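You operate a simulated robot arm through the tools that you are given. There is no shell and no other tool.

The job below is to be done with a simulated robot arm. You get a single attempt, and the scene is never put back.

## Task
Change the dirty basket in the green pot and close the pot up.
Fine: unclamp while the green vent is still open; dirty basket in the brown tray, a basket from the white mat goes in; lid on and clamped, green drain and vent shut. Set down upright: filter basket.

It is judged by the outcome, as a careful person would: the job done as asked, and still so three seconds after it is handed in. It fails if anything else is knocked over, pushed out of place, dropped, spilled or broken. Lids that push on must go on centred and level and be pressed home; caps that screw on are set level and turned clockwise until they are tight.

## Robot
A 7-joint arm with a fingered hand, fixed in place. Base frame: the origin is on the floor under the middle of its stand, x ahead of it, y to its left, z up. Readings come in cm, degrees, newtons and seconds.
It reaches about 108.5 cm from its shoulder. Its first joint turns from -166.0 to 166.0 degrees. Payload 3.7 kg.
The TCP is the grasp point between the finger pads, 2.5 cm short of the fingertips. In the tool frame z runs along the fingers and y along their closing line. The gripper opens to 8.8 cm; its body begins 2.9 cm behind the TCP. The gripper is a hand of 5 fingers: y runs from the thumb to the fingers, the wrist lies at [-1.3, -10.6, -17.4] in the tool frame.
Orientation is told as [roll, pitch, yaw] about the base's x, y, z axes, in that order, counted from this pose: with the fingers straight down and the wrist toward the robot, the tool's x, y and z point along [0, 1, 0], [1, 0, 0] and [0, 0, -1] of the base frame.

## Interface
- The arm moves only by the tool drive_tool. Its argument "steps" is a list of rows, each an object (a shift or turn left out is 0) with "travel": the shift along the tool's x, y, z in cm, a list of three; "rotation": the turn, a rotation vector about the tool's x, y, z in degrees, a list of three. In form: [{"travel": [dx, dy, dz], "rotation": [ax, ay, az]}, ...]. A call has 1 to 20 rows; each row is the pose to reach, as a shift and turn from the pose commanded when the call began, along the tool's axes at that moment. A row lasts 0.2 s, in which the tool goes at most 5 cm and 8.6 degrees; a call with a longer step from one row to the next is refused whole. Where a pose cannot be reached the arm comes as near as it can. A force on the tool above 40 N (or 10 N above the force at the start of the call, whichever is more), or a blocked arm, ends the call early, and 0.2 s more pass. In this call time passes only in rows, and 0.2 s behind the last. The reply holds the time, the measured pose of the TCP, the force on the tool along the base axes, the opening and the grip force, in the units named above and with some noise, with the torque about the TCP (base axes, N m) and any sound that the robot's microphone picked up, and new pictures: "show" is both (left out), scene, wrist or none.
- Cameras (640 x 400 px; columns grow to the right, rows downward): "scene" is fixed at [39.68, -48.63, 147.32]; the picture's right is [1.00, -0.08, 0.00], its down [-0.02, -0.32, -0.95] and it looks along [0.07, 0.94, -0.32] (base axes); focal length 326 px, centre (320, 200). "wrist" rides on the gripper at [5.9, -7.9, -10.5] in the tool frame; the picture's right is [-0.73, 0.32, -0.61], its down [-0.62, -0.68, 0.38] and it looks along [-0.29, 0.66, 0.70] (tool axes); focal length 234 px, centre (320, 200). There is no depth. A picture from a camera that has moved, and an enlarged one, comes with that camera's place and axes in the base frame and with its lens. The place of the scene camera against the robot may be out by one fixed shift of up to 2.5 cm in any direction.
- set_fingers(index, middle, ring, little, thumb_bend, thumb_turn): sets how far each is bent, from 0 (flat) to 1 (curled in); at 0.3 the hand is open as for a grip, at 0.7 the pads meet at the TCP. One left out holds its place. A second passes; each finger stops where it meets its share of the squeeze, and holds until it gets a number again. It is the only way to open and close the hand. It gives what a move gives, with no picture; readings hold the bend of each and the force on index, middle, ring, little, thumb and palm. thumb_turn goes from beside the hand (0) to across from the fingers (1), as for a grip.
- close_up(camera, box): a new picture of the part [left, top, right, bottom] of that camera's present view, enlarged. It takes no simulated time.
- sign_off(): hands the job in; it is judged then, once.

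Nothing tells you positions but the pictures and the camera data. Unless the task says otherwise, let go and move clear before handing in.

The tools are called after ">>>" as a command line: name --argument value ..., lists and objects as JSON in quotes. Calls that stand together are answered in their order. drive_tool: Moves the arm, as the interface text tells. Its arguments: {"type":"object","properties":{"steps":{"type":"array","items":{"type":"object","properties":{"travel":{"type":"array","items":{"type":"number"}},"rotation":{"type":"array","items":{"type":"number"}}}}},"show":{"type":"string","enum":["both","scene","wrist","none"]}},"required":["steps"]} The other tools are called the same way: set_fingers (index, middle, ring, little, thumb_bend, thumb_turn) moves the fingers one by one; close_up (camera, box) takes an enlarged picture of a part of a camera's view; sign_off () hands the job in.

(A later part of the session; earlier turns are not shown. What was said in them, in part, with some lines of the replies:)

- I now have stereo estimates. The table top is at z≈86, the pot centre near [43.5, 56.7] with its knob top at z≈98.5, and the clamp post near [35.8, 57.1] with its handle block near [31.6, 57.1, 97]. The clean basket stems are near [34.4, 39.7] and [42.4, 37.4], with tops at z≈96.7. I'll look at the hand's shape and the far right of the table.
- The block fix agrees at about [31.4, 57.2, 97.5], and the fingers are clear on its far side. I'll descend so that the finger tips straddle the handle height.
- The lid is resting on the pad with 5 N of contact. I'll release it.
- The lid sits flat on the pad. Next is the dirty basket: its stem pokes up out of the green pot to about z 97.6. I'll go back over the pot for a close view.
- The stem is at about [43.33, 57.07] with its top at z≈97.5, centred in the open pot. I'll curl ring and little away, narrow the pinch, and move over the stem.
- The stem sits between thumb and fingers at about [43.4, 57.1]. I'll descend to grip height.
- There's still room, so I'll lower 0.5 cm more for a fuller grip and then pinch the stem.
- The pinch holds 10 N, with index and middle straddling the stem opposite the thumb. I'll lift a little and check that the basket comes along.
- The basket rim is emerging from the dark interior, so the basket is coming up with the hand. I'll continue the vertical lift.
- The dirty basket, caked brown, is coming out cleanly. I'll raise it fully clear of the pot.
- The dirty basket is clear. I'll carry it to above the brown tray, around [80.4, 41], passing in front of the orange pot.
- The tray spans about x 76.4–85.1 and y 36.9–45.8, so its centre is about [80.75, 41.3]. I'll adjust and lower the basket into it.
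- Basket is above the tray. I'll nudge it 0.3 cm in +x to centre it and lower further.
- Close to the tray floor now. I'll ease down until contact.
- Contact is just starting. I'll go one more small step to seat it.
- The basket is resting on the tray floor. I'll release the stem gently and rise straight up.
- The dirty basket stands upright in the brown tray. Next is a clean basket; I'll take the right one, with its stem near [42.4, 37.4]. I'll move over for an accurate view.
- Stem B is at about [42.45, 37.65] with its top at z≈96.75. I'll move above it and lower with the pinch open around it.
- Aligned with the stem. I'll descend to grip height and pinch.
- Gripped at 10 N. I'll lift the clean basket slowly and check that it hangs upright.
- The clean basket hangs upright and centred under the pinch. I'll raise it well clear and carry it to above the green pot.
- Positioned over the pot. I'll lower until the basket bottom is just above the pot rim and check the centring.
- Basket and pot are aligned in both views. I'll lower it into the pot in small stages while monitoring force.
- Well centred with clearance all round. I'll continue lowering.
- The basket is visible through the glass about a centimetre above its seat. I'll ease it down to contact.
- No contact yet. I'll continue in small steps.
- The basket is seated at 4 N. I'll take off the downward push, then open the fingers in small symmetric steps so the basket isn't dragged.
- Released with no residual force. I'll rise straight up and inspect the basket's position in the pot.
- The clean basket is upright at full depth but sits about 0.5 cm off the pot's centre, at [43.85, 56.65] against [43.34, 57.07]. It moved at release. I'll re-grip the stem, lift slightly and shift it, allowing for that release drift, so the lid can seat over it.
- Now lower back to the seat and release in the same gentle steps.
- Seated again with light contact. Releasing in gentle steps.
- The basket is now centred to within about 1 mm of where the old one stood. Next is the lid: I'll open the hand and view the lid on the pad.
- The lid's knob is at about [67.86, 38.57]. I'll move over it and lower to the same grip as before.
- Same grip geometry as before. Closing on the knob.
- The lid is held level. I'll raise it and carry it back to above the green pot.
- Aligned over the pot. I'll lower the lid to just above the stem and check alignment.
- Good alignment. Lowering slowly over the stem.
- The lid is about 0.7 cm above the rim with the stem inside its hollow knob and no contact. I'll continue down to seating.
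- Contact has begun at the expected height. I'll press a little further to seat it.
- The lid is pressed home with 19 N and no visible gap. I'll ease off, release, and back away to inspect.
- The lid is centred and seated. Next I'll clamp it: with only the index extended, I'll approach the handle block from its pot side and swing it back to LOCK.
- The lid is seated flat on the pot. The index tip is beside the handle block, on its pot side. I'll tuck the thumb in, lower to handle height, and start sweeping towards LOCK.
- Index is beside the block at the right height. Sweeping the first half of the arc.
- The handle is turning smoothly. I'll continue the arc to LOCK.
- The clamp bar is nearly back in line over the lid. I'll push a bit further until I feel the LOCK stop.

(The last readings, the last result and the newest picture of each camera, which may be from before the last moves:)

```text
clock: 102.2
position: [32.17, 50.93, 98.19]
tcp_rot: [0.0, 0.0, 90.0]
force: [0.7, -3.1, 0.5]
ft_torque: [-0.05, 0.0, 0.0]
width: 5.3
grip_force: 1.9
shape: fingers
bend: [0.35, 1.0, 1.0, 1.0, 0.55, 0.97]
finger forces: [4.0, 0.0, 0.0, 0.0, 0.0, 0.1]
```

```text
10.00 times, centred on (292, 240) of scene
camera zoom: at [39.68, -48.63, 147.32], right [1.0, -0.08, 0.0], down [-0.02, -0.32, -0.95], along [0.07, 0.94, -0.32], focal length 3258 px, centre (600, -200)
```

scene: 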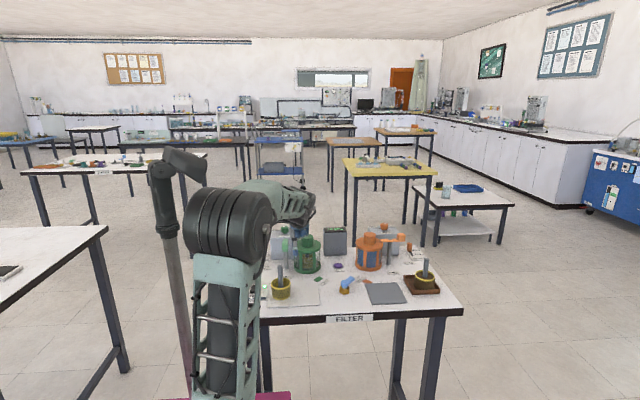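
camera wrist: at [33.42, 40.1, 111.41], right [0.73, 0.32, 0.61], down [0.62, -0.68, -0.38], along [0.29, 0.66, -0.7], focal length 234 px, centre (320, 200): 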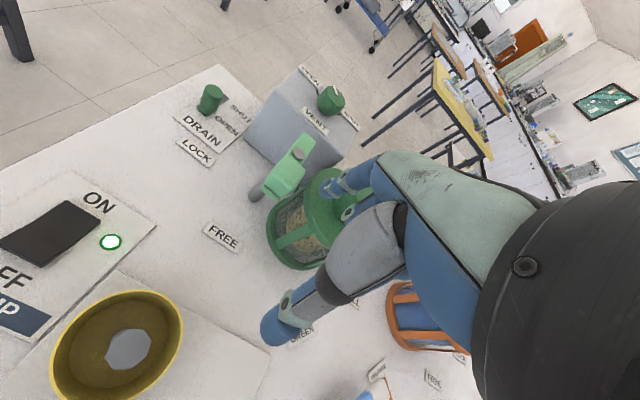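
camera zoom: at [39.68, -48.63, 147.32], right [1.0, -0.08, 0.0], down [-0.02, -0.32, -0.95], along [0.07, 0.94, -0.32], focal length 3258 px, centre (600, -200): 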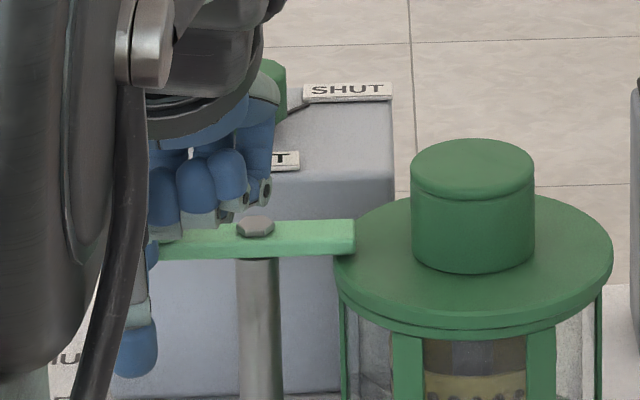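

The bar looks exactly as it did when locked at the start and is firm against its stop. Next is the drain peg near [24.45, 62.6]. I'll back off, rise, and turn the hand to yaw 45 so that it stays clear of the clamp and vent box.

>>> drive_tool --steps '[{"travel": [0, -1.3, 0]}, {"travel": [0, -1.5, -4]}, {"travel": [0, -1.5, -8.5]}, {"travel": [1.5, -0.5, -10], "rotation": [0, 0, 7.5]}, {"travel": [3.5, 0.5, -10], "rotation": [0, 0, 15]}, {"travel": [5.5, 1.5, -10], "rotation": [0, 0, 22.5]}, {"travel": [7.5, 2.5, -10], "rotation": [0, 0, 30]}, {"travel": [9.5, 3.5, -8], "rotation": [0, 0, 37.5]}, {"travel": [11.2, 4.5, -5], "rotation": [0, 0, 45]}]' --show "both"

>>> close_up --camera "wrist" --box '[160, 120, 440, 330]'

>>> close_up --camera "scene" --box '[230, 210, 326, 280]'

```text
clock: 104.2
position: [21.07, 55.59, 103.03]
tcp_rot: [0.0, -0.1, 44.9]
force: [-0.6, 0.1, 0.0]
ft_torque: [-0.03, -0.02, 0.0]
width: 5.8
grip_force: 0.1
shape: fingers
bend: [0.3, 1.0, 1.0, 1.0, 0.55, 0.97]
finger forces: [0.0, 0.0, 0.0, 0.0, 0.0, 0.1]
camera wrist: at [11.16, 54.12, 113.62], right [0.74, -0.29, 0.61], down [-0.04, -0.92, -0.38], along [0.67, 0.26, -0.69], focal length 234 px, centre (320, 200)
```

scene: 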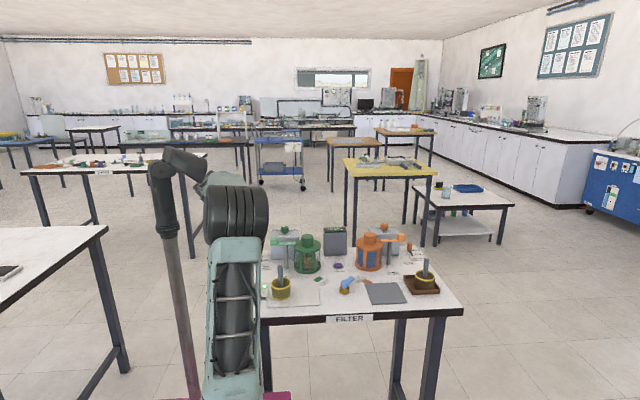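
wrist: 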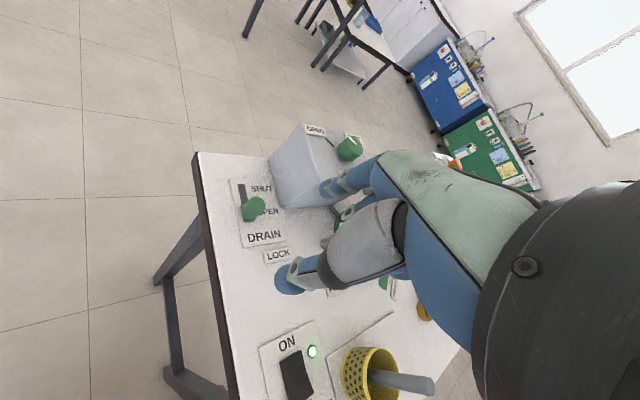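

```text
1.90 times, centred on (300, 225) of wrist
camera zoom: at [11.16, 54.12, 113.62], right [0.74, -0.29, 0.61], down [-0.04, -0.92, -0.38], along [0.67, 0.26, -0.69], focal length 446 px, centre (358, 152)
```

zoom: 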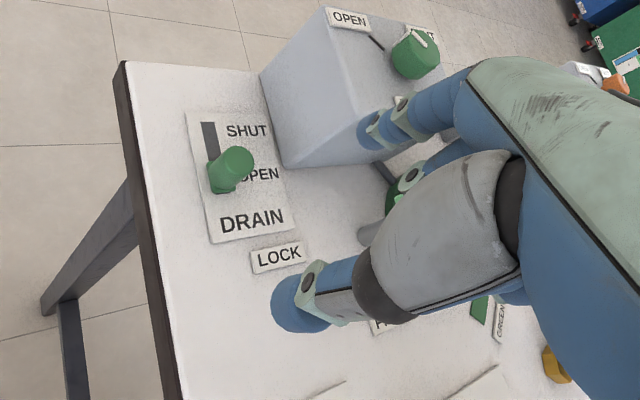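

```text
5.71 times, centred on (278, 245) of scene
camera zoom: at [39.68, -48.63, 147.32], right [1.0, -0.08, 0.0], down [-0.02, -0.32, -0.95], along [0.07, 0.94, -0.32], focal length 1862 px, centre (560, -57)
```

zoom: 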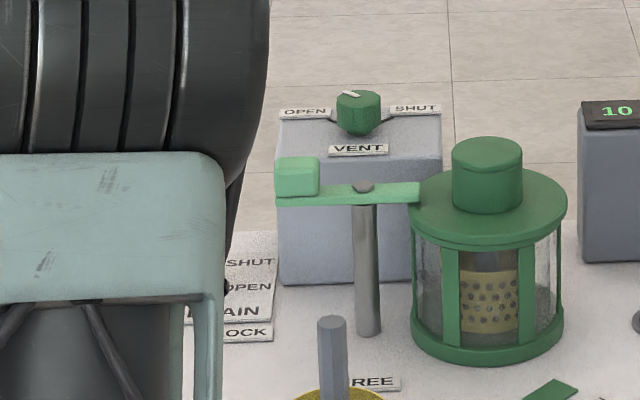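

The clamp is back in its original LOCK position. The drain peg is confirmed at [24.4, 62.6] with its slot ending at y≈67. I'll lower the index finger behind the peg on its near side.

>>> drive_tool --steps '[{"travel": [0.4, 0.3, 3]}, {"travel": [0.4, 0.3, 6]}, {"travel": [0.4, 0.3, 9]}, {"travel": [0.4, 0.3, 11]}, {"travel": [0.4, 0.3, 12]}]' --show "wrist"

>>> close_up --camera "wrist" --box '[160, 120, 440, 330]'

```text
clock: 105.4
position: [20.75, 55.85, 91.2]
tcp_rot: [0.0, 0.0, 45.0]
force: [-0.2, 0.2, 0.3]
ft_torque: [0.0, -0.02, -0.03]
width: 5.82
grip_force: 0.0
shape: fingers
bend: [0.3, 1.0, 1.0, 1.0, 0.55, 0.97]
finger forces: [0.1, 0.0, 0.0, 0.1, 0.1, 0.1]
camera wrist: at [10.92, 54.52, 101.59], right [0.74, -0.28, 0.61], down [-0.04, -0.92, -0.38], along [0.67, 0.26, -0.7], focal length 234 px, centre (320, 200)
```

wrist: 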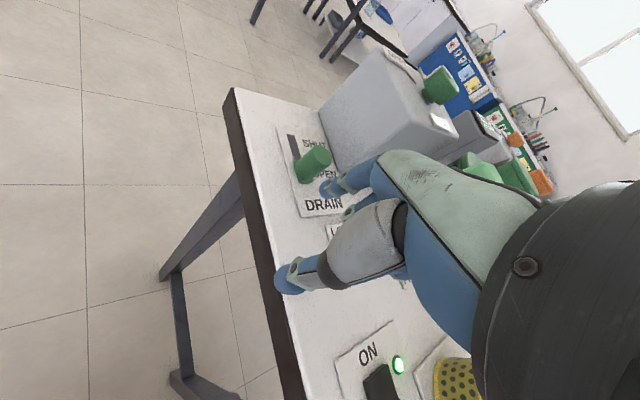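

```text
1.90 times, centred on (300, 225) of wrist
camera zoom: at [10.92, 54.52, 101.59], right [0.74, -0.28, 0.61], down [-0.04, -0.92, -0.38], along [0.67, 0.26, -0.7], focal length 446 px, centre (358, 152)
```

zoom: 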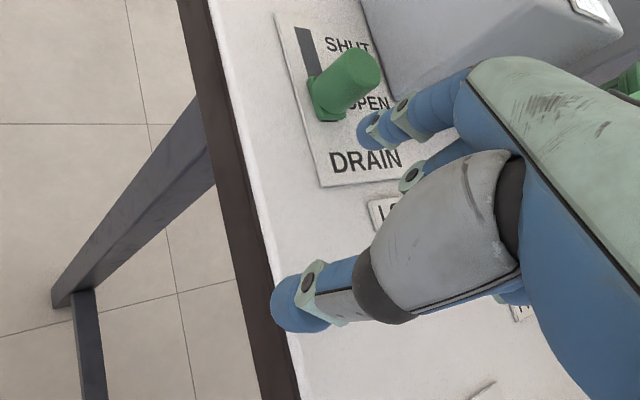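

The index is just in front of the peg. I'll lower slightly more and start pushing it towards SHUT.

>>> drive_tool --steps '[{"travel": [-0.2, 0.2, 0.6]}]' --show "none"

>>> drive_tool --steps '[{"travel": [0.35, 0.35, 0]}, {"travel": [0.7, 0.7, 0]}, {"travel": [1.06, 1.06, 0]}, {"travel": [1.4, 1.4, 0]}]' --show "none"

>>> close_up --camera "wrist" --box '[160, 120, 440, 330]'

```text
clock: 105.8
position: [21.09, 55.97, 90.46]
tcp_rot: [0.0, 0.1, 44.9]
force: [0.0, -0.2, 0.2]
ft_torque: [0.02, -0.04, -0.01]
width: 5.79
grip_force: 0.0
shape: fingers
bend: [0.3, 1.0, 1.0, 1.0, 0.55, 0.97]
finger forces: [0.0, 0.1, 0.0, 0.0, 0.0, 0.1]
```

```text
clock: 106.8
position: [21.09, 57.97, 90.45]
tcp_rot: [0.0, -0.1, 45.0]
force: [0.3, -0.4, 1.0]
ft_torque: [-0.02, -0.03, -0.05]
width: 5.76
grip_force: 0.2
shape: fingers
bend: [0.31, 1.0, 1.0, 1.0, 0.55, 0.97]
finger forces: [0.6, 0.0, 0.1, 0.0, 0.1, 0.1]
```

```text
1.90 times, centred on (300, 225) of wrist
camera zoom: at [11.28, 56.59, 100.98], right [0.74, -0.28, 0.61], down [-0.04, -0.92, -0.38], along [0.67, 0.26, -0.7], focal length 446 px, centre (358, 152)
```

zoom: 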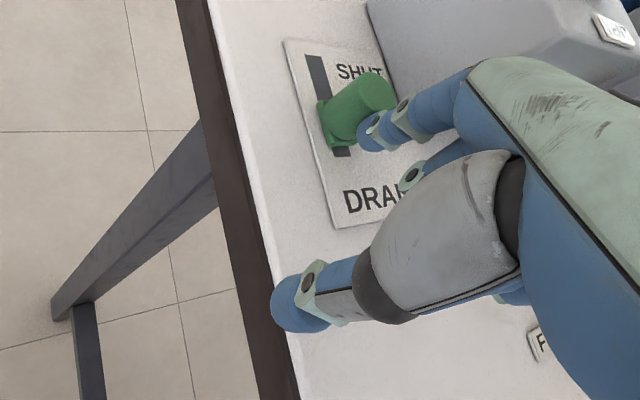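

The peg is sliding. I'll continue towards SHUT.

>>> drive_tool --steps '[{"travel": [0.35, 0.35, 0]}, {"travel": [0.7, 0.7, 0]}, {"travel": [1.06, 1.06, 0]}, {"travel": [1.4, 1.4, 0]}, {"travel": [1.7, 1.7, 0]}]' --show "none"

>>> close_up --camera "wrist" --box '[160, 120, 440, 330]'

```text
clock: 108.0
position: [21.24, 60.32, 90.5]
tcp_rot: [0.0, 0.0, 45.0]
force: [-0.2, -0.8, -1.1]
ft_torque: [-0.04, -0.01, -0.01]
width: 5.73
grip_force: 0.6
shape: fingers
bend: [0.31, 1.0, 1.0, 1.0, 0.55, 0.97]
finger forces: [0.7, 0.1, 0.0, 0.0, 0.1, 0.1]
```

```text
1.90 times, centred on (300, 225) of wrist
camera zoom: at [11.34, 58.97, 101.0], right [0.74, -0.29, 0.61], down [-0.04, -0.92, -0.38], along [0.67, 0.26, -0.7], focal length 446 px, centre (358, 152)
```

zoom: 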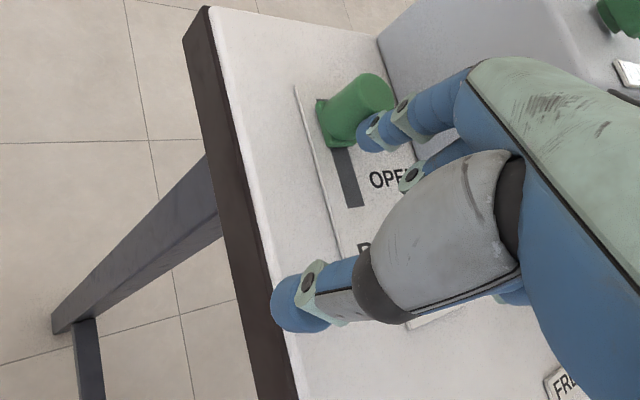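

Almost there. A bit further until it meets its stop.

>>> drive_tool --steps '[{"travel": [0.25, 0.25, 0]}, {"travel": [0.5, 0.5, 0]}]' --show "none"

>>> close_up --camera "wrist" --box '[160, 120, 440, 330]'

```text
clock: 108.6
position: [21.15, 61.12, 90.45]
tcp_rot: [0.0, 0.0, 44.9]
force: [-0.1, -0.9, -0.2]
ft_torque: [-0.05, -0.01, -0.03]
width: 5.71
grip_force: 0.4
shape: fingers
bend: [0.31, 1.0, 1.0, 1.0, 0.55, 0.97]
finger forces: [0.6, 0.0, 0.1, 0.1, 0.0, 0.0]
```

```text
1.90 times, centred on (300, 225) of wrist
camera zoom: at [11.35, 59.68, 101.0], right [0.74, -0.28, 0.61], down [-0.04, -0.92, -0.38], along [0.67, 0.26, -0.7], focal length 446 px, centre (358, 152)
```

zoom: 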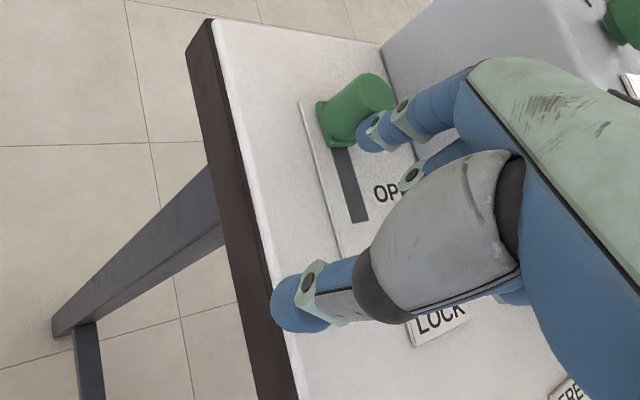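

>>> drive_tool --steps '[{"travel": [0.15, 0.15, 0]}, {"travel": [0.3, 0.3, 0]}]' --show "none"

>>> close_up --camera "wrist" --box '[160, 120, 440, 330]'

```text
clock: 109.2
position: [21.17, 61.48, 90.53]
tcp_rot: [0.0, 0.0, 45.0]
force: [0.7, -5.5, 1.0]
ft_torque: [-0.04, -0.08, -0.2]
width: 5.44
grip_force: 2.5
shape: fingers
bend: [0.34, 1.0, 1.0, 1.0, 0.55, 0.97]
finger forces: [5.1, 0.0, 0.0, 0.1, 0.0, 0.0]
```

```text
1.90 times, centred on (300, 225) of wrist
camera zoom: at [11.34, 60.09, 101.01], right [0.74, -0.29, 0.61], down [-0.04, -0.92, -0.38], along [0.67, 0.26, -0.7], focal length 446 px, centre (358, 152)
```

zoom: 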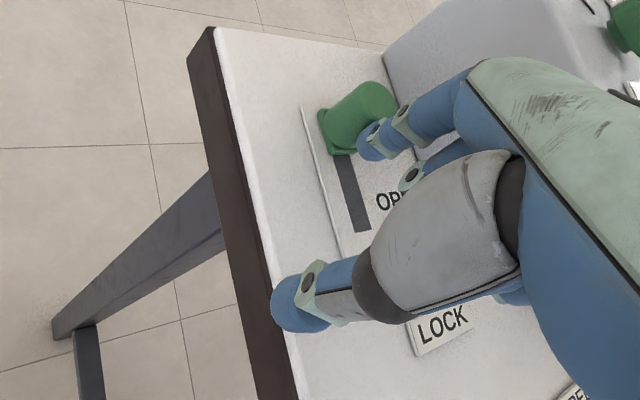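

The drain peg is against its SHUT stop, with 5.5 N of resistance. I'll back off, rise, and get a good view of the vent knob.

>>> drive_tool --steps '[{"travel": [-0.7, -0.7, 0]}, {"travel": [-0.9, -0.9, -4]}, {"travel": [-0.9, -0.9, -8.5]}, {"travel": [-0.9, -0.9, -13]}, {"travel": [-0.9, -0.9, -17]}, {"travel": [-3.1, 2.0, -19], "rotation": [0, 0, -7.5]}, {"travel": [-5.4, 4.8, -19.5], "rotation": [0, 0, -15]}, {"travel": [-7.7, 7.6, -19.5], "rotation": [0, 0, -22.5]}, {"travel": [-10, 10.4, -19.5], "rotation": [0, 0, -30]}, {"travel": [-12.3, 13.2, -19.5], "rotation": [0, 0, -37.5]}, {"travel": [-14.6, 16, -19.5], "rotation": [0, 0, -45]}]' --show "both"

>>> close_up --camera "wrist" --box '[80, 110, 320, 290]'

>>> close_up --camera "scene" --box '[240, 215, 336, 285]'

```text
clock: 111.6
position: [42.75, 62.41, 110.11]
tcp_rot: [-0.1, -0.2, 90.1]
force: [-0.9, -0.1, 0.2]
ft_torque: [0.02, -0.03, -0.05]
width: 5.82
grip_force: 0.1
shape: fingers
bend: [0.3, 1.0, 1.0, 1.0, 0.55, 0.97]
finger forces: [0.0, 0.0, 0.1, 0.1, 0.0, 0.0]
camera wrist: at [36.82, 54.54, 120.62], right [0.73, 0.32, 0.61], down [0.63, -0.68, -0.38], along [0.29, 0.66, -0.7], focal length 234 px, centre (320, 200)
```

scene: 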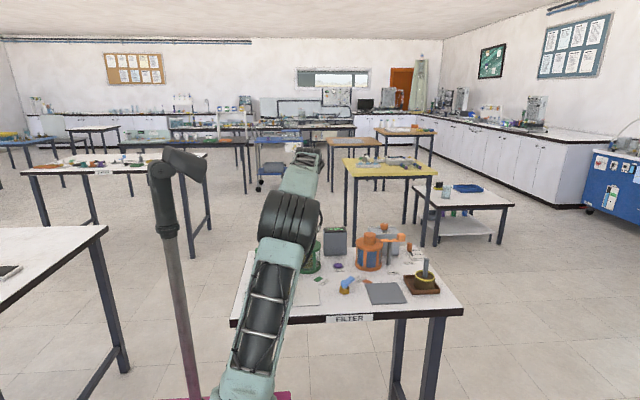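
wrist: 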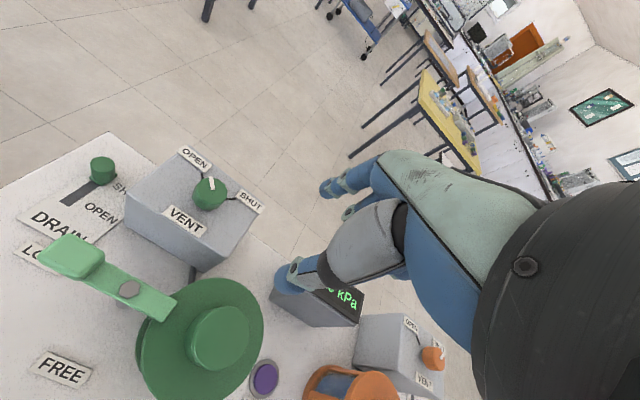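

```text
2.22 times, centred on (200, 200) of wrist
camera zoom: at [36.82, 54.54, 120.62], right [0.73, 0.32, 0.61], down [0.63, -0.68, -0.38], along [0.29, 0.66, -0.7], focal length 520 px, centre (587, 200)
```

zoom: 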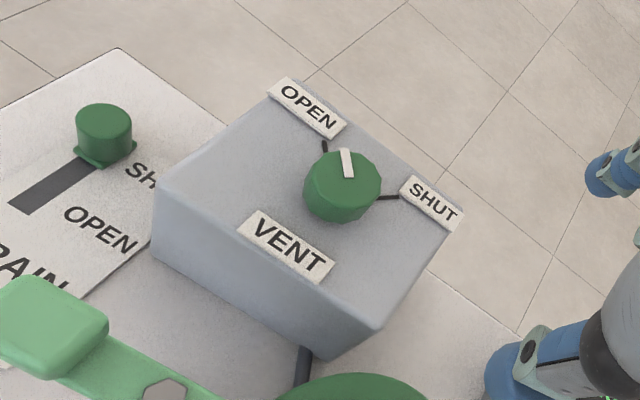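

```text
5.71 times, centred on (288, 250) of scene
camera zoom: at [39.68, -48.63, 147.32], right [1.0, -0.08, 0.0], down [-0.02, -0.32, -0.95], along [0.07, 0.94, -0.32], focal length 1862 px, centre (503, -86)
```

zoom: 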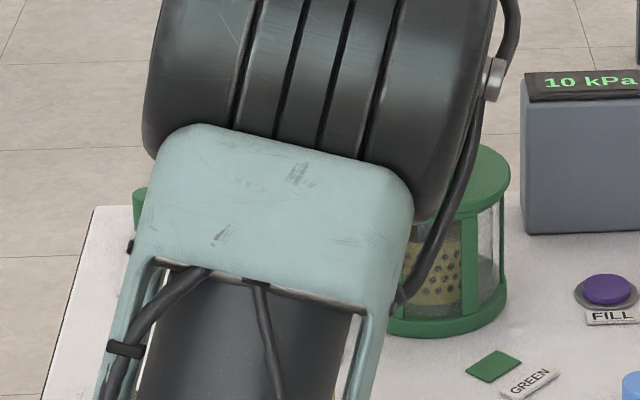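

The drain peg is at the SHUT end of its slot. The vent knob is at about [35.05, 67.2] with its top at z≈97.8, and its pointer is on the OPEN tick (~135°), so it needs about 90° clockwise to SHUT. I'll preshape the pinch and move above the knob at yaw 105.

>>> set_fingers --index 0.46 --middle 0.46 --ring 1 --little 1 --thumb_bend 0.46

>>> drive_tool --steps '[{"travel": [2.6, 1.6, 0], "rotation": [0, 0, -5]}, {"travel": [5.2, 3.2, 0], "rotation": [0, 0, -10]}, {"travel": [7.7, 4.8, 2], "rotation": [0, 0, -15]}, {"travel": [7.7, 4.8, 5], "rotation": [0, 0, -15]}, {"travel": [7.7, 4.8, 8], "rotation": [0, 0, -15]}]' --show "wrist"

>>> close_up --camera "wrist" --box '[200, 140, 420, 305]'

```text
clock: 112.6
position: [42.84, 62.45, 110.06]
tcp_rot: [-0.1, 0.0, 90.0]
force: [-0.6, 0.1, -0.1]
ft_torque: [0.0, 0.04, -0.01]
width: 5.03
grip_force: 0.1
shape: fingers
bend: [0.46, 0.46, 1.0, 1.0, 0.46, 0.97]
finger forces: [0.1, 0.0, 0.0, 0.0, 0.0, 0.0]
```

```text
clock: 113.8
position: [35.09, 67.36, 101.91]
tcp_rot: [0.0, 0.0, 105.0]
force: [0.5, -0.5, 0.0]
ft_torque: [-0.02, 0.0, -0.01]
width: 5.04
grip_force: 0.1
shape: fingers
bend: [0.46, 0.46, 1.0, 1.0, 0.46, 0.97]
finger forces: [0.0, 0.1, 0.1, 0.0, 0.0, 0.0]
camera wrist: at [31.39, 58.18, 112.44], right [0.62, 0.5, 0.61], down [0.78, -0.5, -0.38], along [0.11, 0.71, -0.7], focal length 234 px, centre (320, 200)
```

wrist: 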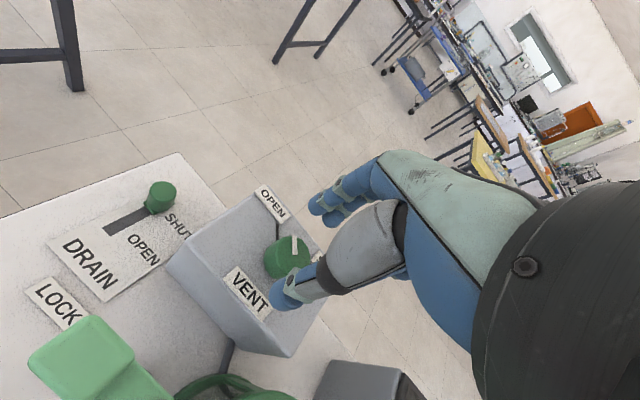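

```text
2.42 times, centred on (310, 222) of wrist
camera zoom: at [31.39, 58.18, 112.44], right [0.62, 0.5, 0.61], down [0.78, -0.5, -0.38], along [0.11, 0.71, -0.7], focal length 568 px, centre (344, 146)
```

zoom: 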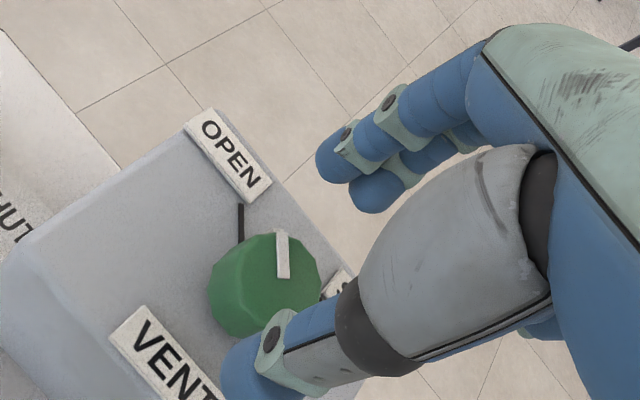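

The knob is centred between thumb and fingers. I'll lower onto it carefully.

>>> drive_tool --steps '[{"travel": [0, -0.1, 1.4]}, {"travel": [0, -0.1, 2.8]}, {"travel": [0, -0.1, 3.7]}]' --show "none"

>>> close_up --camera "wrist" --box '[200, 140, 420, 305]'

```text
clock: 114.6
position: [35.11, 67.28, 98.48]
tcp_rot: [0.0, -0.2, 105.0]
force: [-0.4, -0.1, 5.7]
ft_torque: [0.2, 0.01, -0.01]
width: 5.05
grip_force: 2.5
shape: fingers
bend: [0.46, 0.45, 1.0, 1.0, 0.46, 0.97]
finger forces: [0.0, 5.8, 0.1, 0.0, 0.0, 0.0]
```

```text
2.42 times, centred on (310, 222) of wrist
camera zoom: at [31.41, 58.1, 108.88], right [0.62, 0.5, 0.61], down [0.78, -0.5, -0.38], along [0.11, 0.71, -0.69], focal length 568 px, centre (344, 146)
```

zoom: 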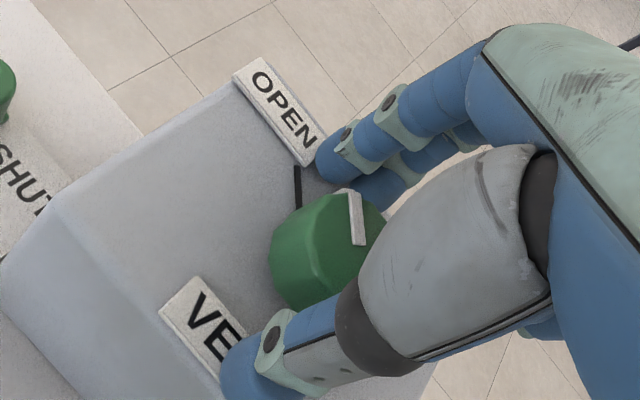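

The middle finger touched the box top. I'll raise 0.6 cm and close the pinch on the knob from there.

>>> drive_tool --steps '[{"travel": [0, 0, -0.6]}]' --show "none"

>>> set_fingers --index 0.75 --middle 0.75 --thumb_bend 0.75

>>> close_up --camera "wrist" --box '[200, 140, 420, 305]'

```text
clock: 115.0
position: [35.24, 67.16, 98.92]
tcp_rot: [0.0, 0.0, 105.0]
force: [0.0, 0.2, -0.1]
ft_torque: [0.02, 0.04, 0.02]
width: 5.03
grip_force: 0.0
shape: fingers
bend: [0.46, 0.46, 1.0, 1.0, 0.46, 0.97]
finger forces: [0.0, 0.0, 0.0, 0.0, 0.0, 0.0]
```

```text
clock: 116.0
position: [35.1, 67.31, 98.85]
tcp_rot: [-0.1, 0.0, 105.1]
force: [1.0, 6.3, -3.1]
ft_torque: [0.12, -0.01, 0.05]
width: 1.96
grip_force: 13.1
shape: fingers
bend: [0.61, 0.62, 1.0, 1.0, 0.62, 0.97]
finger forces: [7.3, 8.5, 0.0, 0.1, 10.4, 0.1]
```

```text
2.42 times, centred on (310, 222) of wrist
camera zoom: at [31.46, 58.16, 109.4], right [0.62, 0.5, 0.61], down [0.78, -0.5, -0.38], along [0.11, 0.71, -0.7], focal length 568 px, centre (344, 146)
```

zoom: 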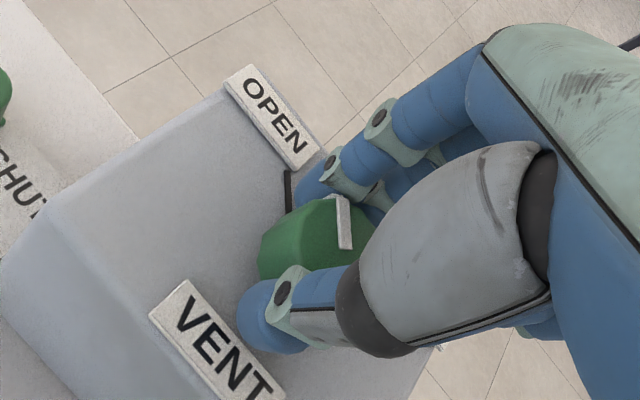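

The knob is gripped, with a slight sideways load. I'll nudge to balance it and then turn clockwise in small steps.

>>> drive_tool --steps '[{"travel": [0, 0.2, 0]}]' --show "none"

>>> drive_tool --steps '[{"rotation": [0, 0, 5], "travel": [0, 0, 0]}, {"rotation": [0, 0, 10], "travel": [0, 0, 0]}, {"rotation": [0, 0, 15], "travel": [0, 0, 0]}, {"rotation": [0, 0, 20], "travel": [0, 0, 0]}]' --show "none"

>>> close_up --camera "wrist" --box '[200, 140, 420, 305]'

```text
clock: 116.4
position: [35.17, 67.49, 98.78]
tcp_rot: [0.0, 0.1, 105.0]
force: [2.5, -0.3, -3.4]
ft_torque: [-0.06, -0.06, 0.03]
width: 1.95
grip_force: 12.1
shape: fingers
bend: [0.61, 0.63, 1.0, 1.0, 0.61, 0.97]
finger forces: [5.5, 6.3, 0.1, 0.0, 12.5, 0.0]
```

```text
clock: 117.4
position: [35.13, 67.43, 98.87]
tcp_rot: [0.1, 0.0, 84.9]
force: [6.3, 2.3, -3.5]
ft_torque: [-0.01, -0.14, 0.01]
width: 1.93
grip_force: 12.9
shape: fingers
bend: [0.61, 0.63, 1.0, 1.0, 0.61, 0.97]
finger forces: [6.2, 8.2, 0.0, 0.0, 10.9, 0.0]
```

```text
2.42 times, centred on (310, 222) of wrist
camera zoom: at [28.48, 60.11, 109.39], right [0.75, 0.26, 0.61], down [0.56, -0.73, -0.38], along [0.35, 0.63, -0.7], focal length 568 px, centre (344, 146)
```

zoom: 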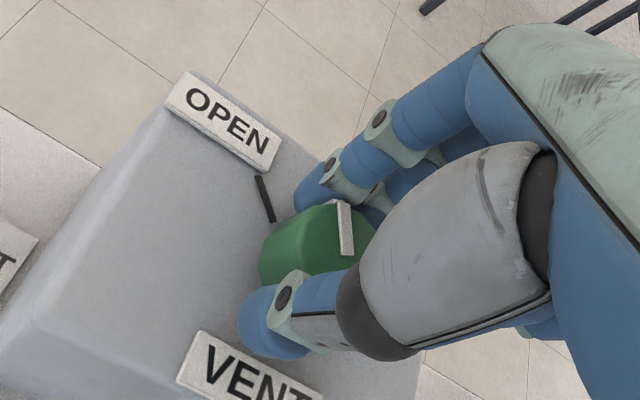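

The knob turns with the hand. I'll keep rotating clockwise, correcting the small side load.

>>> drive_tool --steps '[{"travel": [-0.1, 0.05, 0], "rotation": [0, 0, 5]}, {"travel": [-0.2, 0.1, 0], "rotation": [0, 0, 10]}, {"travel": [-0.2, 0.1, 0], "rotation": [0, 0, 15]}, {"travel": [-0.2, 0.1, 0], "rotation": [0, 0, 20]}]' --show "none"

>>> close_up --camera "wrist" --box '[200, 140, 420, 305]'

```text
clock: 118.4
position: [35.27, 67.41, 98.94]
tcp_rot: [-0.1, -0.1, 64.8]
force: [3.0, -0.5, -1.8]
ft_torque: [-0.05, -0.04, -0.01]
width: 1.94
grip_force: 12.2
shape: fingers
bend: [0.61, 0.63, 1.0, 1.0, 0.61, 0.96]
finger forces: [5.8, 7.3, 0.1, 0.0, 11.5, 0.1]
```

```text
2.42 times, centred on (310, 222) of wrist
camera zoom: at [26.54, 62.84, 109.38], right [0.79, -0.02, 0.61], down [0.28, -0.88, -0.38], along [0.54, 0.47, -0.7], focal length 568 px, centre (344, 146)
```

zoom: 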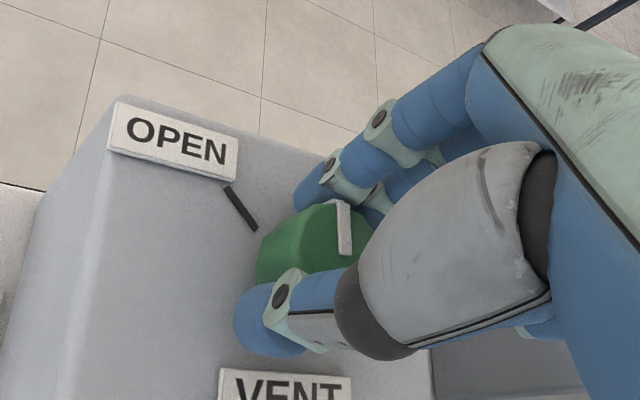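

40° done. Continuing.

>>> drive_tool --steps '[{"travel": [-0.08, 0.05, 0], "rotation": [0, 0, 5]}, {"travel": [-0.1, 0.05, 0], "rotation": [0, 0, 10]}, {"travel": [-0.1, 0.05, 0], "rotation": [0, 0, 15]}, {"travel": [-0.1, 0.05, 0], "rotation": [0, 0, 20]}, {"travel": [-0.1, 0.05, 0], "rotation": [0, 0, 25]}]' --show "none"

>>> close_up --camera "wrist" --box '[200, 140, 420, 305]'

```text
clock: 119.6
position: [35.46, 67.47, 98.93]
tcp_rot: [0.0, 0.0, 39.9]
force: [4.0, -2.4, -1.4]
ft_torque: [-0.1, -0.03, 0.05]
width: 1.92
grip_force: 12.8
shape: fingers
bend: [0.61, 0.63, 1.0, 1.0, 0.61, 0.96]
finger forces: [5.8, 7.7, 0.0, 0.0, 11.8, 0.0]
```

```text
2.42 times, centred on (310, 222) of wrist
camera zoom: at [25.49, 66.94, 109.38], right [0.71, -0.35, 0.61], down [-0.12, -0.92, -0.38], along [0.69, 0.2, -0.7], focal length 568 px, centre (344, 146)
```

zoom: 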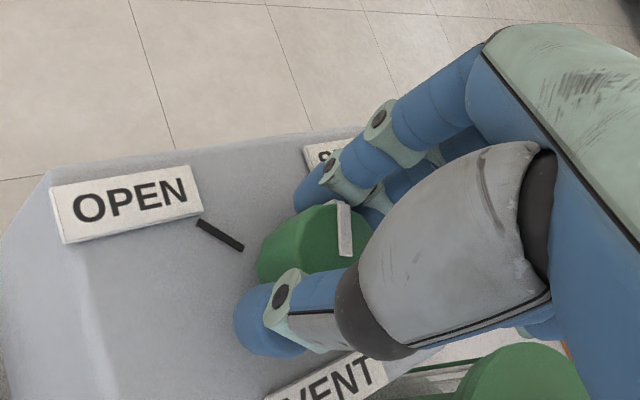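

65° done. I'll rotate the next 20° and watch for the stop.

>>> drive_tool --steps '[{"travel": [-0.1, 0.04, 0], "rotation": [0, 0, 5]}, {"travel": [-0.14, 0.04, 0], "rotation": [0, 0, 10]}, {"travel": [-0.14, 0.04, 0], "rotation": [0, 0, 15]}, {"travel": [-0.14, 0.04, 0], "rotation": [0, 0, 20]}]' --show "none"

>>> close_up --camera "wrist" --box '[200, 140, 420, 305]'

>>> close_up --camera "scene" --box '[240, 205, 336, 265]'

```text
clock: 120.6
position: [35.45, 67.51, 99.0]
tcp_rot: [0.0, 0.1, 19.9]
force: [2.4, -3.0, -4.1]
ft_torque: [-0.11, -0.04, 0.04]
width: 1.91
grip_force: 12.6
shape: fingers
bend: [0.61, 0.63, 1.0, 1.0, 0.62, 0.96]
finger forces: [6.2, 7.1, 0.0, 0.1, 11.0, 0.1]
```

```text
2.42 times, centred on (310, 222) of wrist
camera zoom: at [25.99, 70.25, 109.4], right [0.55, -0.57, 0.61], down [-0.43, -0.82, -0.38], along [0.72, -0.05, -0.7], focal length 568 px, centre (344, 146)
```

zoom: 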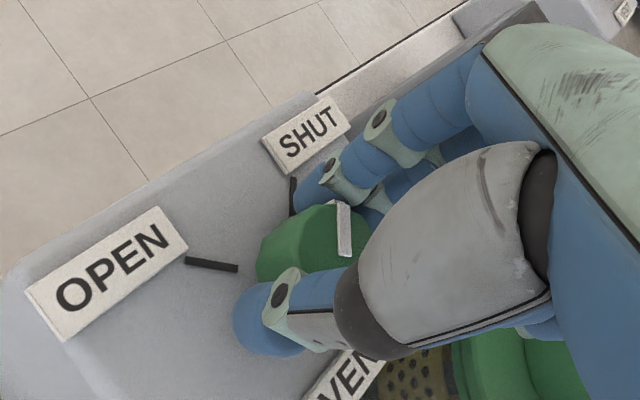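

```text
6.67 times, centred on (288, 235) of scene
camera zoom: at [39.68, -48.63, 147.32], right [1.0, -0.08, 0.0], down [-0.02, -0.32, -0.95], along [0.07, 0.94, -0.32], focal length 2172 px, centre (533, -33)
```

zoom: 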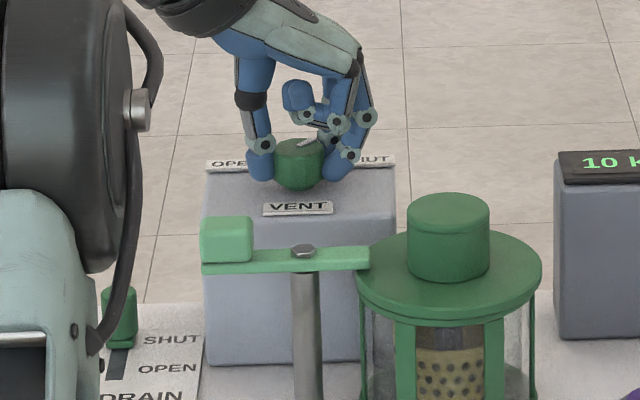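

The pointer is now almost at the SHUT tick in the same relation it had to OPEN. I'll turn the last few degrees and feel for the stop.

>>> drive_tool --steps '[{"travel": [-0.06, -0.03, 0], "rotation": [0, 0, 2.5]}, {"travel": [-0.06, -0.03, 0], "rotation": [0, 0, 5]}]' --show "none"

>>> close_up --camera "wrist" --box '[200, 140, 420, 305]'

```text
clock: 121.2
position: [35.53, 67.4, 98.84]
tcp_rot: [0.0, 0.1, 15.0]
force: [3.8, 1.1, -3.3]
ft_torque: [-0.01, -0.04, 0.09]
width: 1.91
grip_force: 13.2
shape: fingers
bend: [0.61, 0.63, 1.0, 1.0, 0.62, 0.97]
finger forces: [7.1, 7.8, 0.1, 0.0, 11.0, 0.0]
```

```text
2.42 times, centred on (310, 222) of wrist
camera zoom: at [26.24, 71.0, 109.4], right [0.5, -0.62, 0.61], down [-0.5, -0.78, -0.38], along [0.71, -0.11, -0.7], focal length 568 px, centre (344, 146)
```

zoom: 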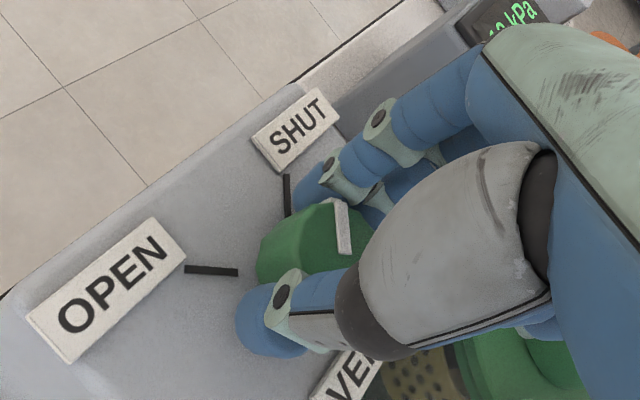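

>>> drive_tool --steps '[{"rotation": [0, 0, 2], "travel": [-0.04, 0.02, 0]}, {"rotation": [0, 0, 4], "travel": [-0.04, 0.02, 0]}]' --show "none"

>>> close_up --camera "wrist" --box '[200, 140, 420, 305]'

```text
clock: 121.8
position: [35.49, 67.28, 98.82]
tcp_rot: [0.0, -0.1, 11.0]
force: [1.4, 2.5, -0.3]
ft_torque: [0.05, 0.0, 0.11]
width: 1.9
grip_force: 13.2
shape: fingers
bend: [0.61, 0.63, 1.0, 1.0, 0.61, 0.97]
finger forces: [7.2, 7.3, 0.1, 0.1, 12.3, 0.1]
```

```text
2.42 times, centred on (310, 222) of wrist
camera zoom: at [26.52, 71.62, 109.38], right [0.46, -0.65, 0.61], down [-0.55, -0.74, -0.38], along [0.7, -0.16, -0.7], focal length 568 px, centre (344, 146)
```

zoom: 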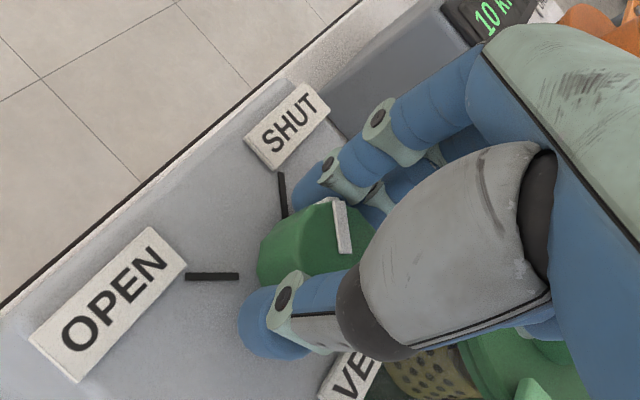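

The torque is rising to 0.11 N·m and the knob has stopped turning with the hand, so it is at its SHUT stop. I'll release and check.

>>> set_fingers --index 0.46 --middle 0.46 --thumb_bend 0.46

>>> drive_tool --steps '[{"travel": [0, 0, -1.5]}, {"travel": [0, 0, -4]}, {"travel": [0, 0, -8]}, {"travel": [0, 0, -12]}, {"travel": [-2, -4, -12]}, {"travel": [-4, -8, -12]}]' --show "both"

>>> close_up --camera "scene" --box '[240, 215, 336, 275]'

>>> close_up --camera "scene" --box '[260, 215, 308, 245]'

```text
clock: 122.8
position: [35.57, 67.37, 98.94]
tcp_rot: [0.0, 0.0, 11.0]
force: [-0.2, -0.5, 0.1]
ft_torque: [-0.01, 0.02, -0.01]
width: 4.98
grip_force: 0.1
shape: fingers
bend: [0.46, 0.46, 1.0, 1.0, 0.46, 0.97]
finger forces: [0.0, 0.0, 0.0, 0.0, 0.1, 0.0]
```

```text
clock: 124.2
position: [28.5, 61.88, 110.95]
tcp_rot: [-0.1, 0.0, 11.1]
force: [0.3, 0.1, 0.1]
ft_torque: [-0.02, -0.04, 0.02]
width: 5.0
grip_force: 0.2
shape: fingers
bend: [0.46, 0.46, 1.0, 1.0, 0.46, 0.97]
finger forces: [0.0, 0.0, 0.0, 0.0, 0.1, 0.0]
camera wrist: at [19.47, 66.16, 121.38], right [0.46, -0.65, 0.61], down [-0.55, -0.74, -0.38], along [0.7, -0.16, -0.7], focal length 234 px, centre (320, 200)
```

scene: 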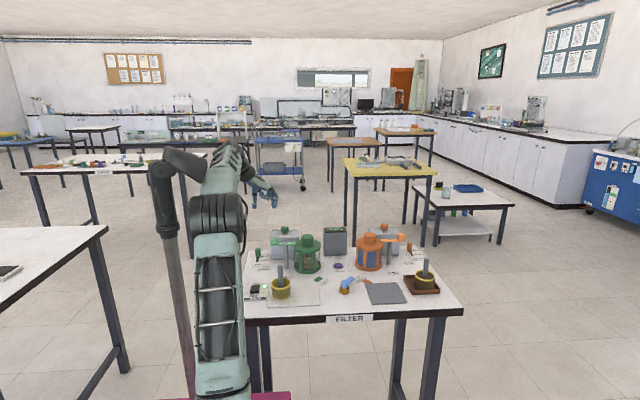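
wrist: 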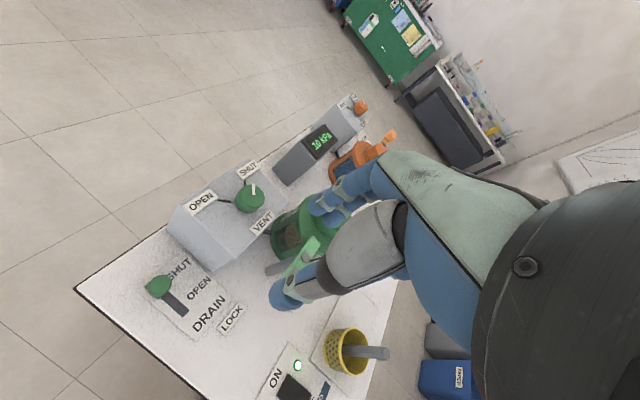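

```text
6.67 times, centred on (288, 245) of scene
camera zoom: at [39.68, -48.63, 147.32], right [1.0, -0.08, 0.0], down [-0.02, -0.32, -0.95], along [0.07, 0.94, -0.32], focal length 2172 px, centre (533, -100)
```

zoom: 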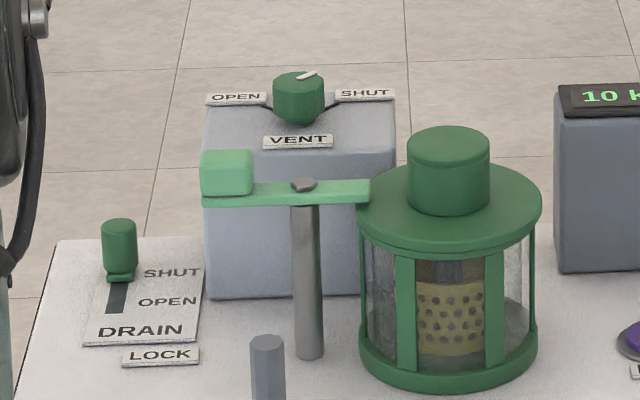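

```text
13.33 times, centred on (284, 230) of scene
camera zoom: at [39.68, -48.63, 147.32], right [1.0, -0.08, 0.0], down [-0.02, -0.32, -0.95], along [0.07, 0.94, -0.32], focal length 4345 px, centre (800, -200)
```

zoom: 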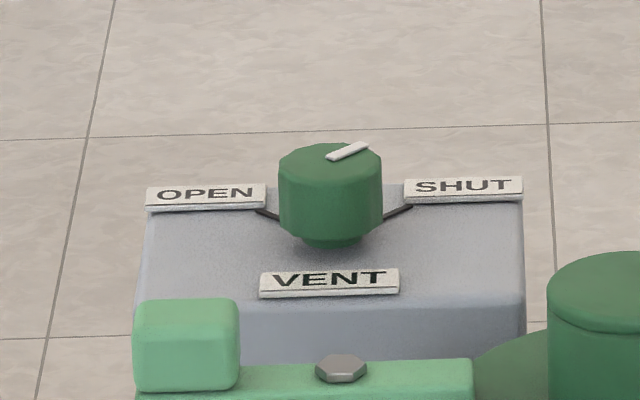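

The vent pointer is now at SHUT, mirroring the orange one, the drain is at SHUT, and the clamp is over the lid at LOCK. I'll do final close-up checks of lid seating against the orange pot, plus the tray, mat and other items.

>>> close_up --camera "scene" --box '[280, 225, 344, 280]'

>>> close_up --camera "scene" --box '[345, 215, 425, 275]'

>>> close_up --camera "scene" --box '[240, 255, 460, 325]'

>>> close_up --camera "wrist" --box '[130, 150, 330, 290]'

```text
7.27 times, centred on (312, 252) of scene
camera zoom: at [39.68, -48.63, 147.32], right [1.0, -0.08, 0.0], down [-0.02, -0.32, -0.95], along [0.07, 0.94, -0.32], focal length 2370 px, centre (378, -182)
```

zoom: 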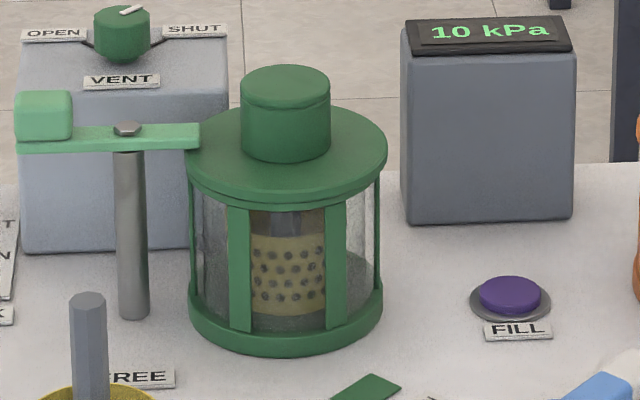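

```text
6.67 times, centred on (385, 245) of scene
camera zoom: at [39.68, -48.63, 147.32], right [1.0, -0.08, 0.0], down [-0.02, -0.32, -0.95], along [0.07, 0.94, -0.32], focal length 2172 px, centre (-113, -100)
```

zoom: 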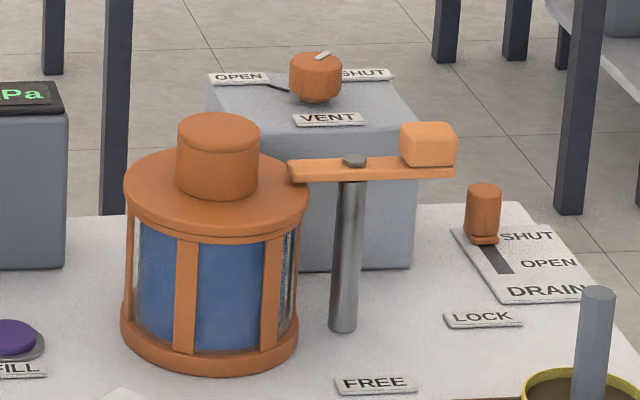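

```text
2.91 times, centred on (350, 290) of scene
camera zoom: at [39.68, -48.63, 147.32], right [1.0, -0.08, 0.0], down [-0.02, -0.32, -0.95], along [0.07, 0.94, -0.32], focal length 948 px, centre (233, -62)
```

zoom: 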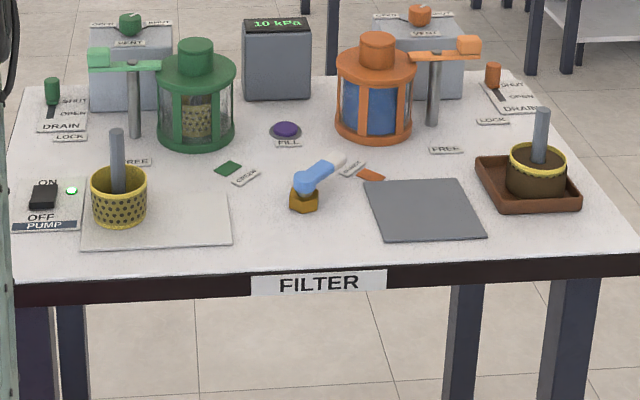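

```text
2.86 times, centred on (230, 220) of wrist
camera zoom: at [19.47, 66.16, 121.38], right [0.46, -0.65, 0.61], down [-0.55, -0.74, -0.38], along [0.7, -0.16, -0.7], focal length 669 px, centre (577, 143)
```

zoom: 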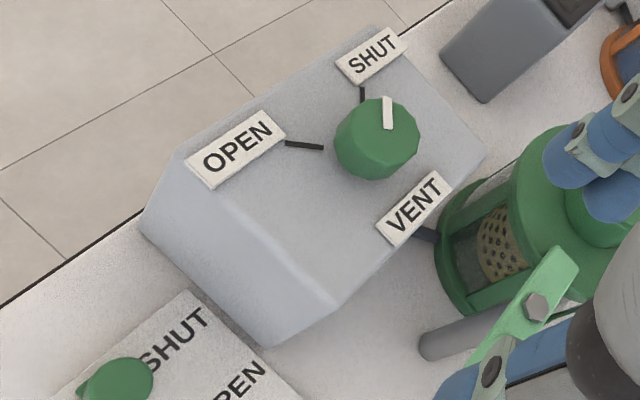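

Everything matches the orange (in-service) side. I'll compare the lid with the identical early close-up for centring, and check the height too.

>>> close_up --camera "scene" --box '[260, 220, 324, 260]'

>>> close_up --camera "scene" --box '[290, 232, 338, 262]'

```text
10.00 times, centred on (292, 240) of scene
camera zoom: at [39.68, -48.63, 147.32], right [1.0, -0.08, 0.0], down [-0.02, -0.32, -0.95], along [0.07, 0.94, -0.32], focal length 3258 px, centre (600, -200)
```

zoom: 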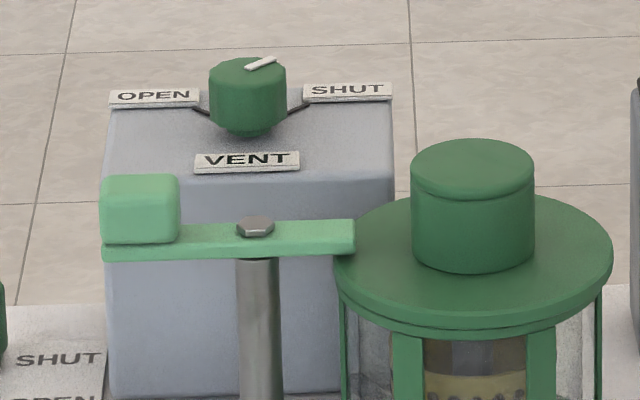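

```text
13.33 times, centred on (314, 247) of scene
camera zoom: at [39.68, -48.63, 147.32], right [1.0, -0.08, 0.0], down [-0.02, -0.32, -0.95], along [0.07, 0.94, -0.32], focal length 4345 px, centre (400, -427)
```

zoom: 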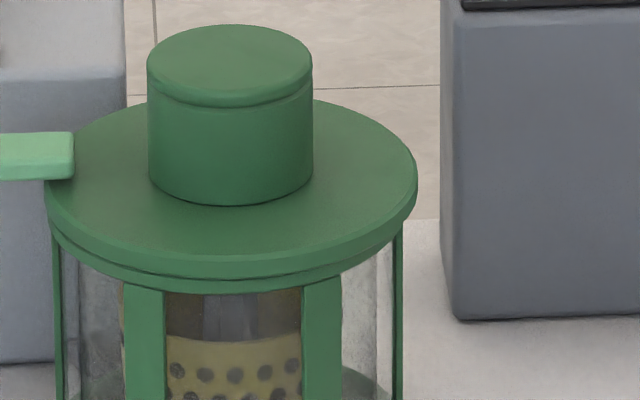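

The lid sits at exactly its original height, level and within about 1.5 mm of its original centring. Basket, clamp, drain and vent are all as required. I'll move the hand clear before handing in.

>>> drive_tool --steps '[{"travel": [0, 0, -4]}, {"travel": [0, -2, -8]}, {"travel": [0, -4, -12]}, {"travel": [0, -6, -15]}]' --show "both"

>>> close_up --camera "scene" --box '[230, 210, 470, 330]'

>>> close_up --camera "scene" --box '[395, 255, 451, 300]'

```text
clock: 125.2
position: [24.6, 61.09, 122.72]
tcp_rot: [0.0, 0.1, 11.0]
force: [0.7, -0.3, -0.1]
ft_torque: [0.0, 0.05, 0.02]
width: 5.02
grip_force: 0.0
shape: fingers
bend: [0.46, 0.46, 1.0, 1.0, 0.46, 0.97]
finger forces: [0.0, 0.0, 0.1, 0.0, 0.0, 0.0]
out of reach, approached as far as the arm can: row 4
camera wrist: at [15.55, 65.37, 133.32], right [0.46, -0.65, 0.61], down [-0.55, -0.74, -0.38], along [0.7, -0.16, -0.7], focal length 234 px, centre (320, 200)
```

scene: 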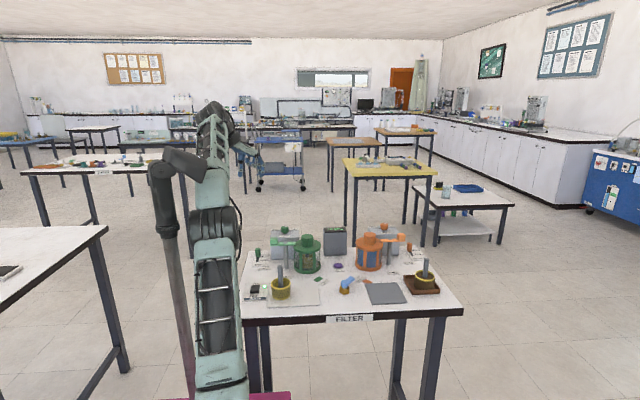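
wrist: 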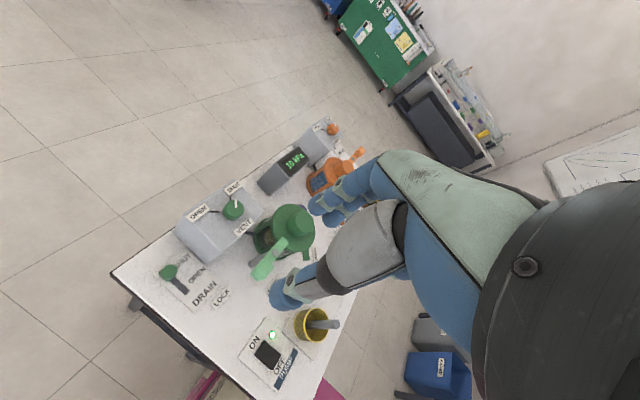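

```text
2.67 times, centred on (350, 270) of scene
camera zoom: at [39.68, -48.63, 147.32], right [1.0, -0.08, 0.0], down [-0.02, -0.32, -0.95], along [0.07, 0.94, -0.32], focal length 869 px, centre (240, 13)
```

zoom: 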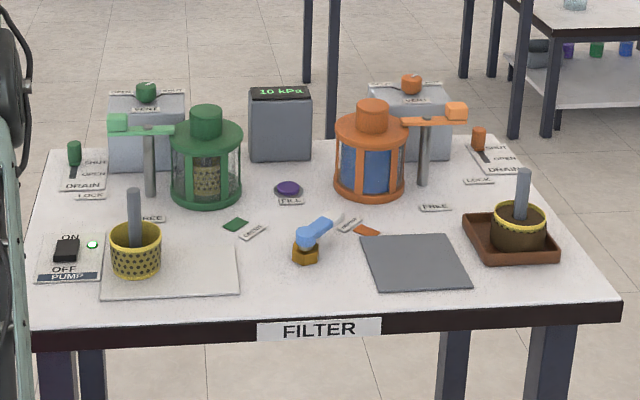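

```text
8.89 times, centred on (423, 278) of scene
camera zoom: at [39.68, -48.63, 147.32], right [1.0, -0.08, 0.0], down [-0.02, -0.32, -0.95], along [0.07, 0.94, -0.32], focal length 2896 px, centre (-596, -489)
```

zoom: 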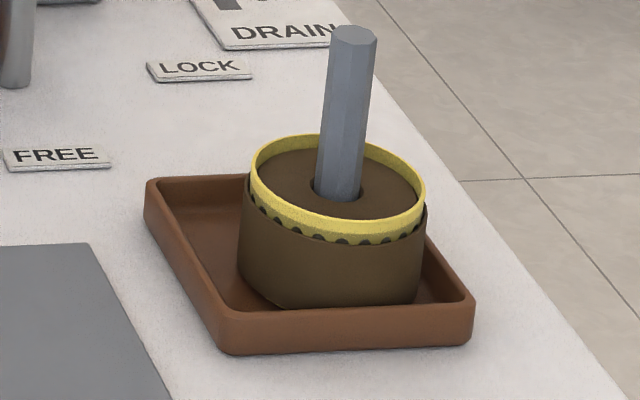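

The whole job checks out. The dirty basket stands upright in the brown tray and a clean basket is in the green pot. The lid is on, level and clamped at LOCK, the green drain and vent are both at SHUT, and nothing else has moved. The hand is empty and clear, so I'm handing in.

>>> sign_off

```text
The job is handed in.
```

The dirty basket in the green pot has been changed and the pot is closed up. I've handed the job in; no verdict has come back yet.

- **Unclamping:** the clamp was swung to FREE while the green vent was still open.
- **Baskets:** the dirty one stands upright in the brown tray. The right-hand basket from the white mat is upright in the green pot, centred to within about 1 mm of where the old one stood.
- **Lid:** it is back on, level and pressed home at about 19 N. It sits at its original height and about 1.5 mm off its original centre.
- **Clamp:** it is at its LOCK stop, over the lid.
- **Drain and vent:** both green controls are at their SHUT stops.

The basket shifted about half a centimetre off centre when I first released it in the pot. I gripped it again and re-centred it before putting the lid on.

Nothing else on the table looks moved or spilled, and the hand is empty and clear of the table.
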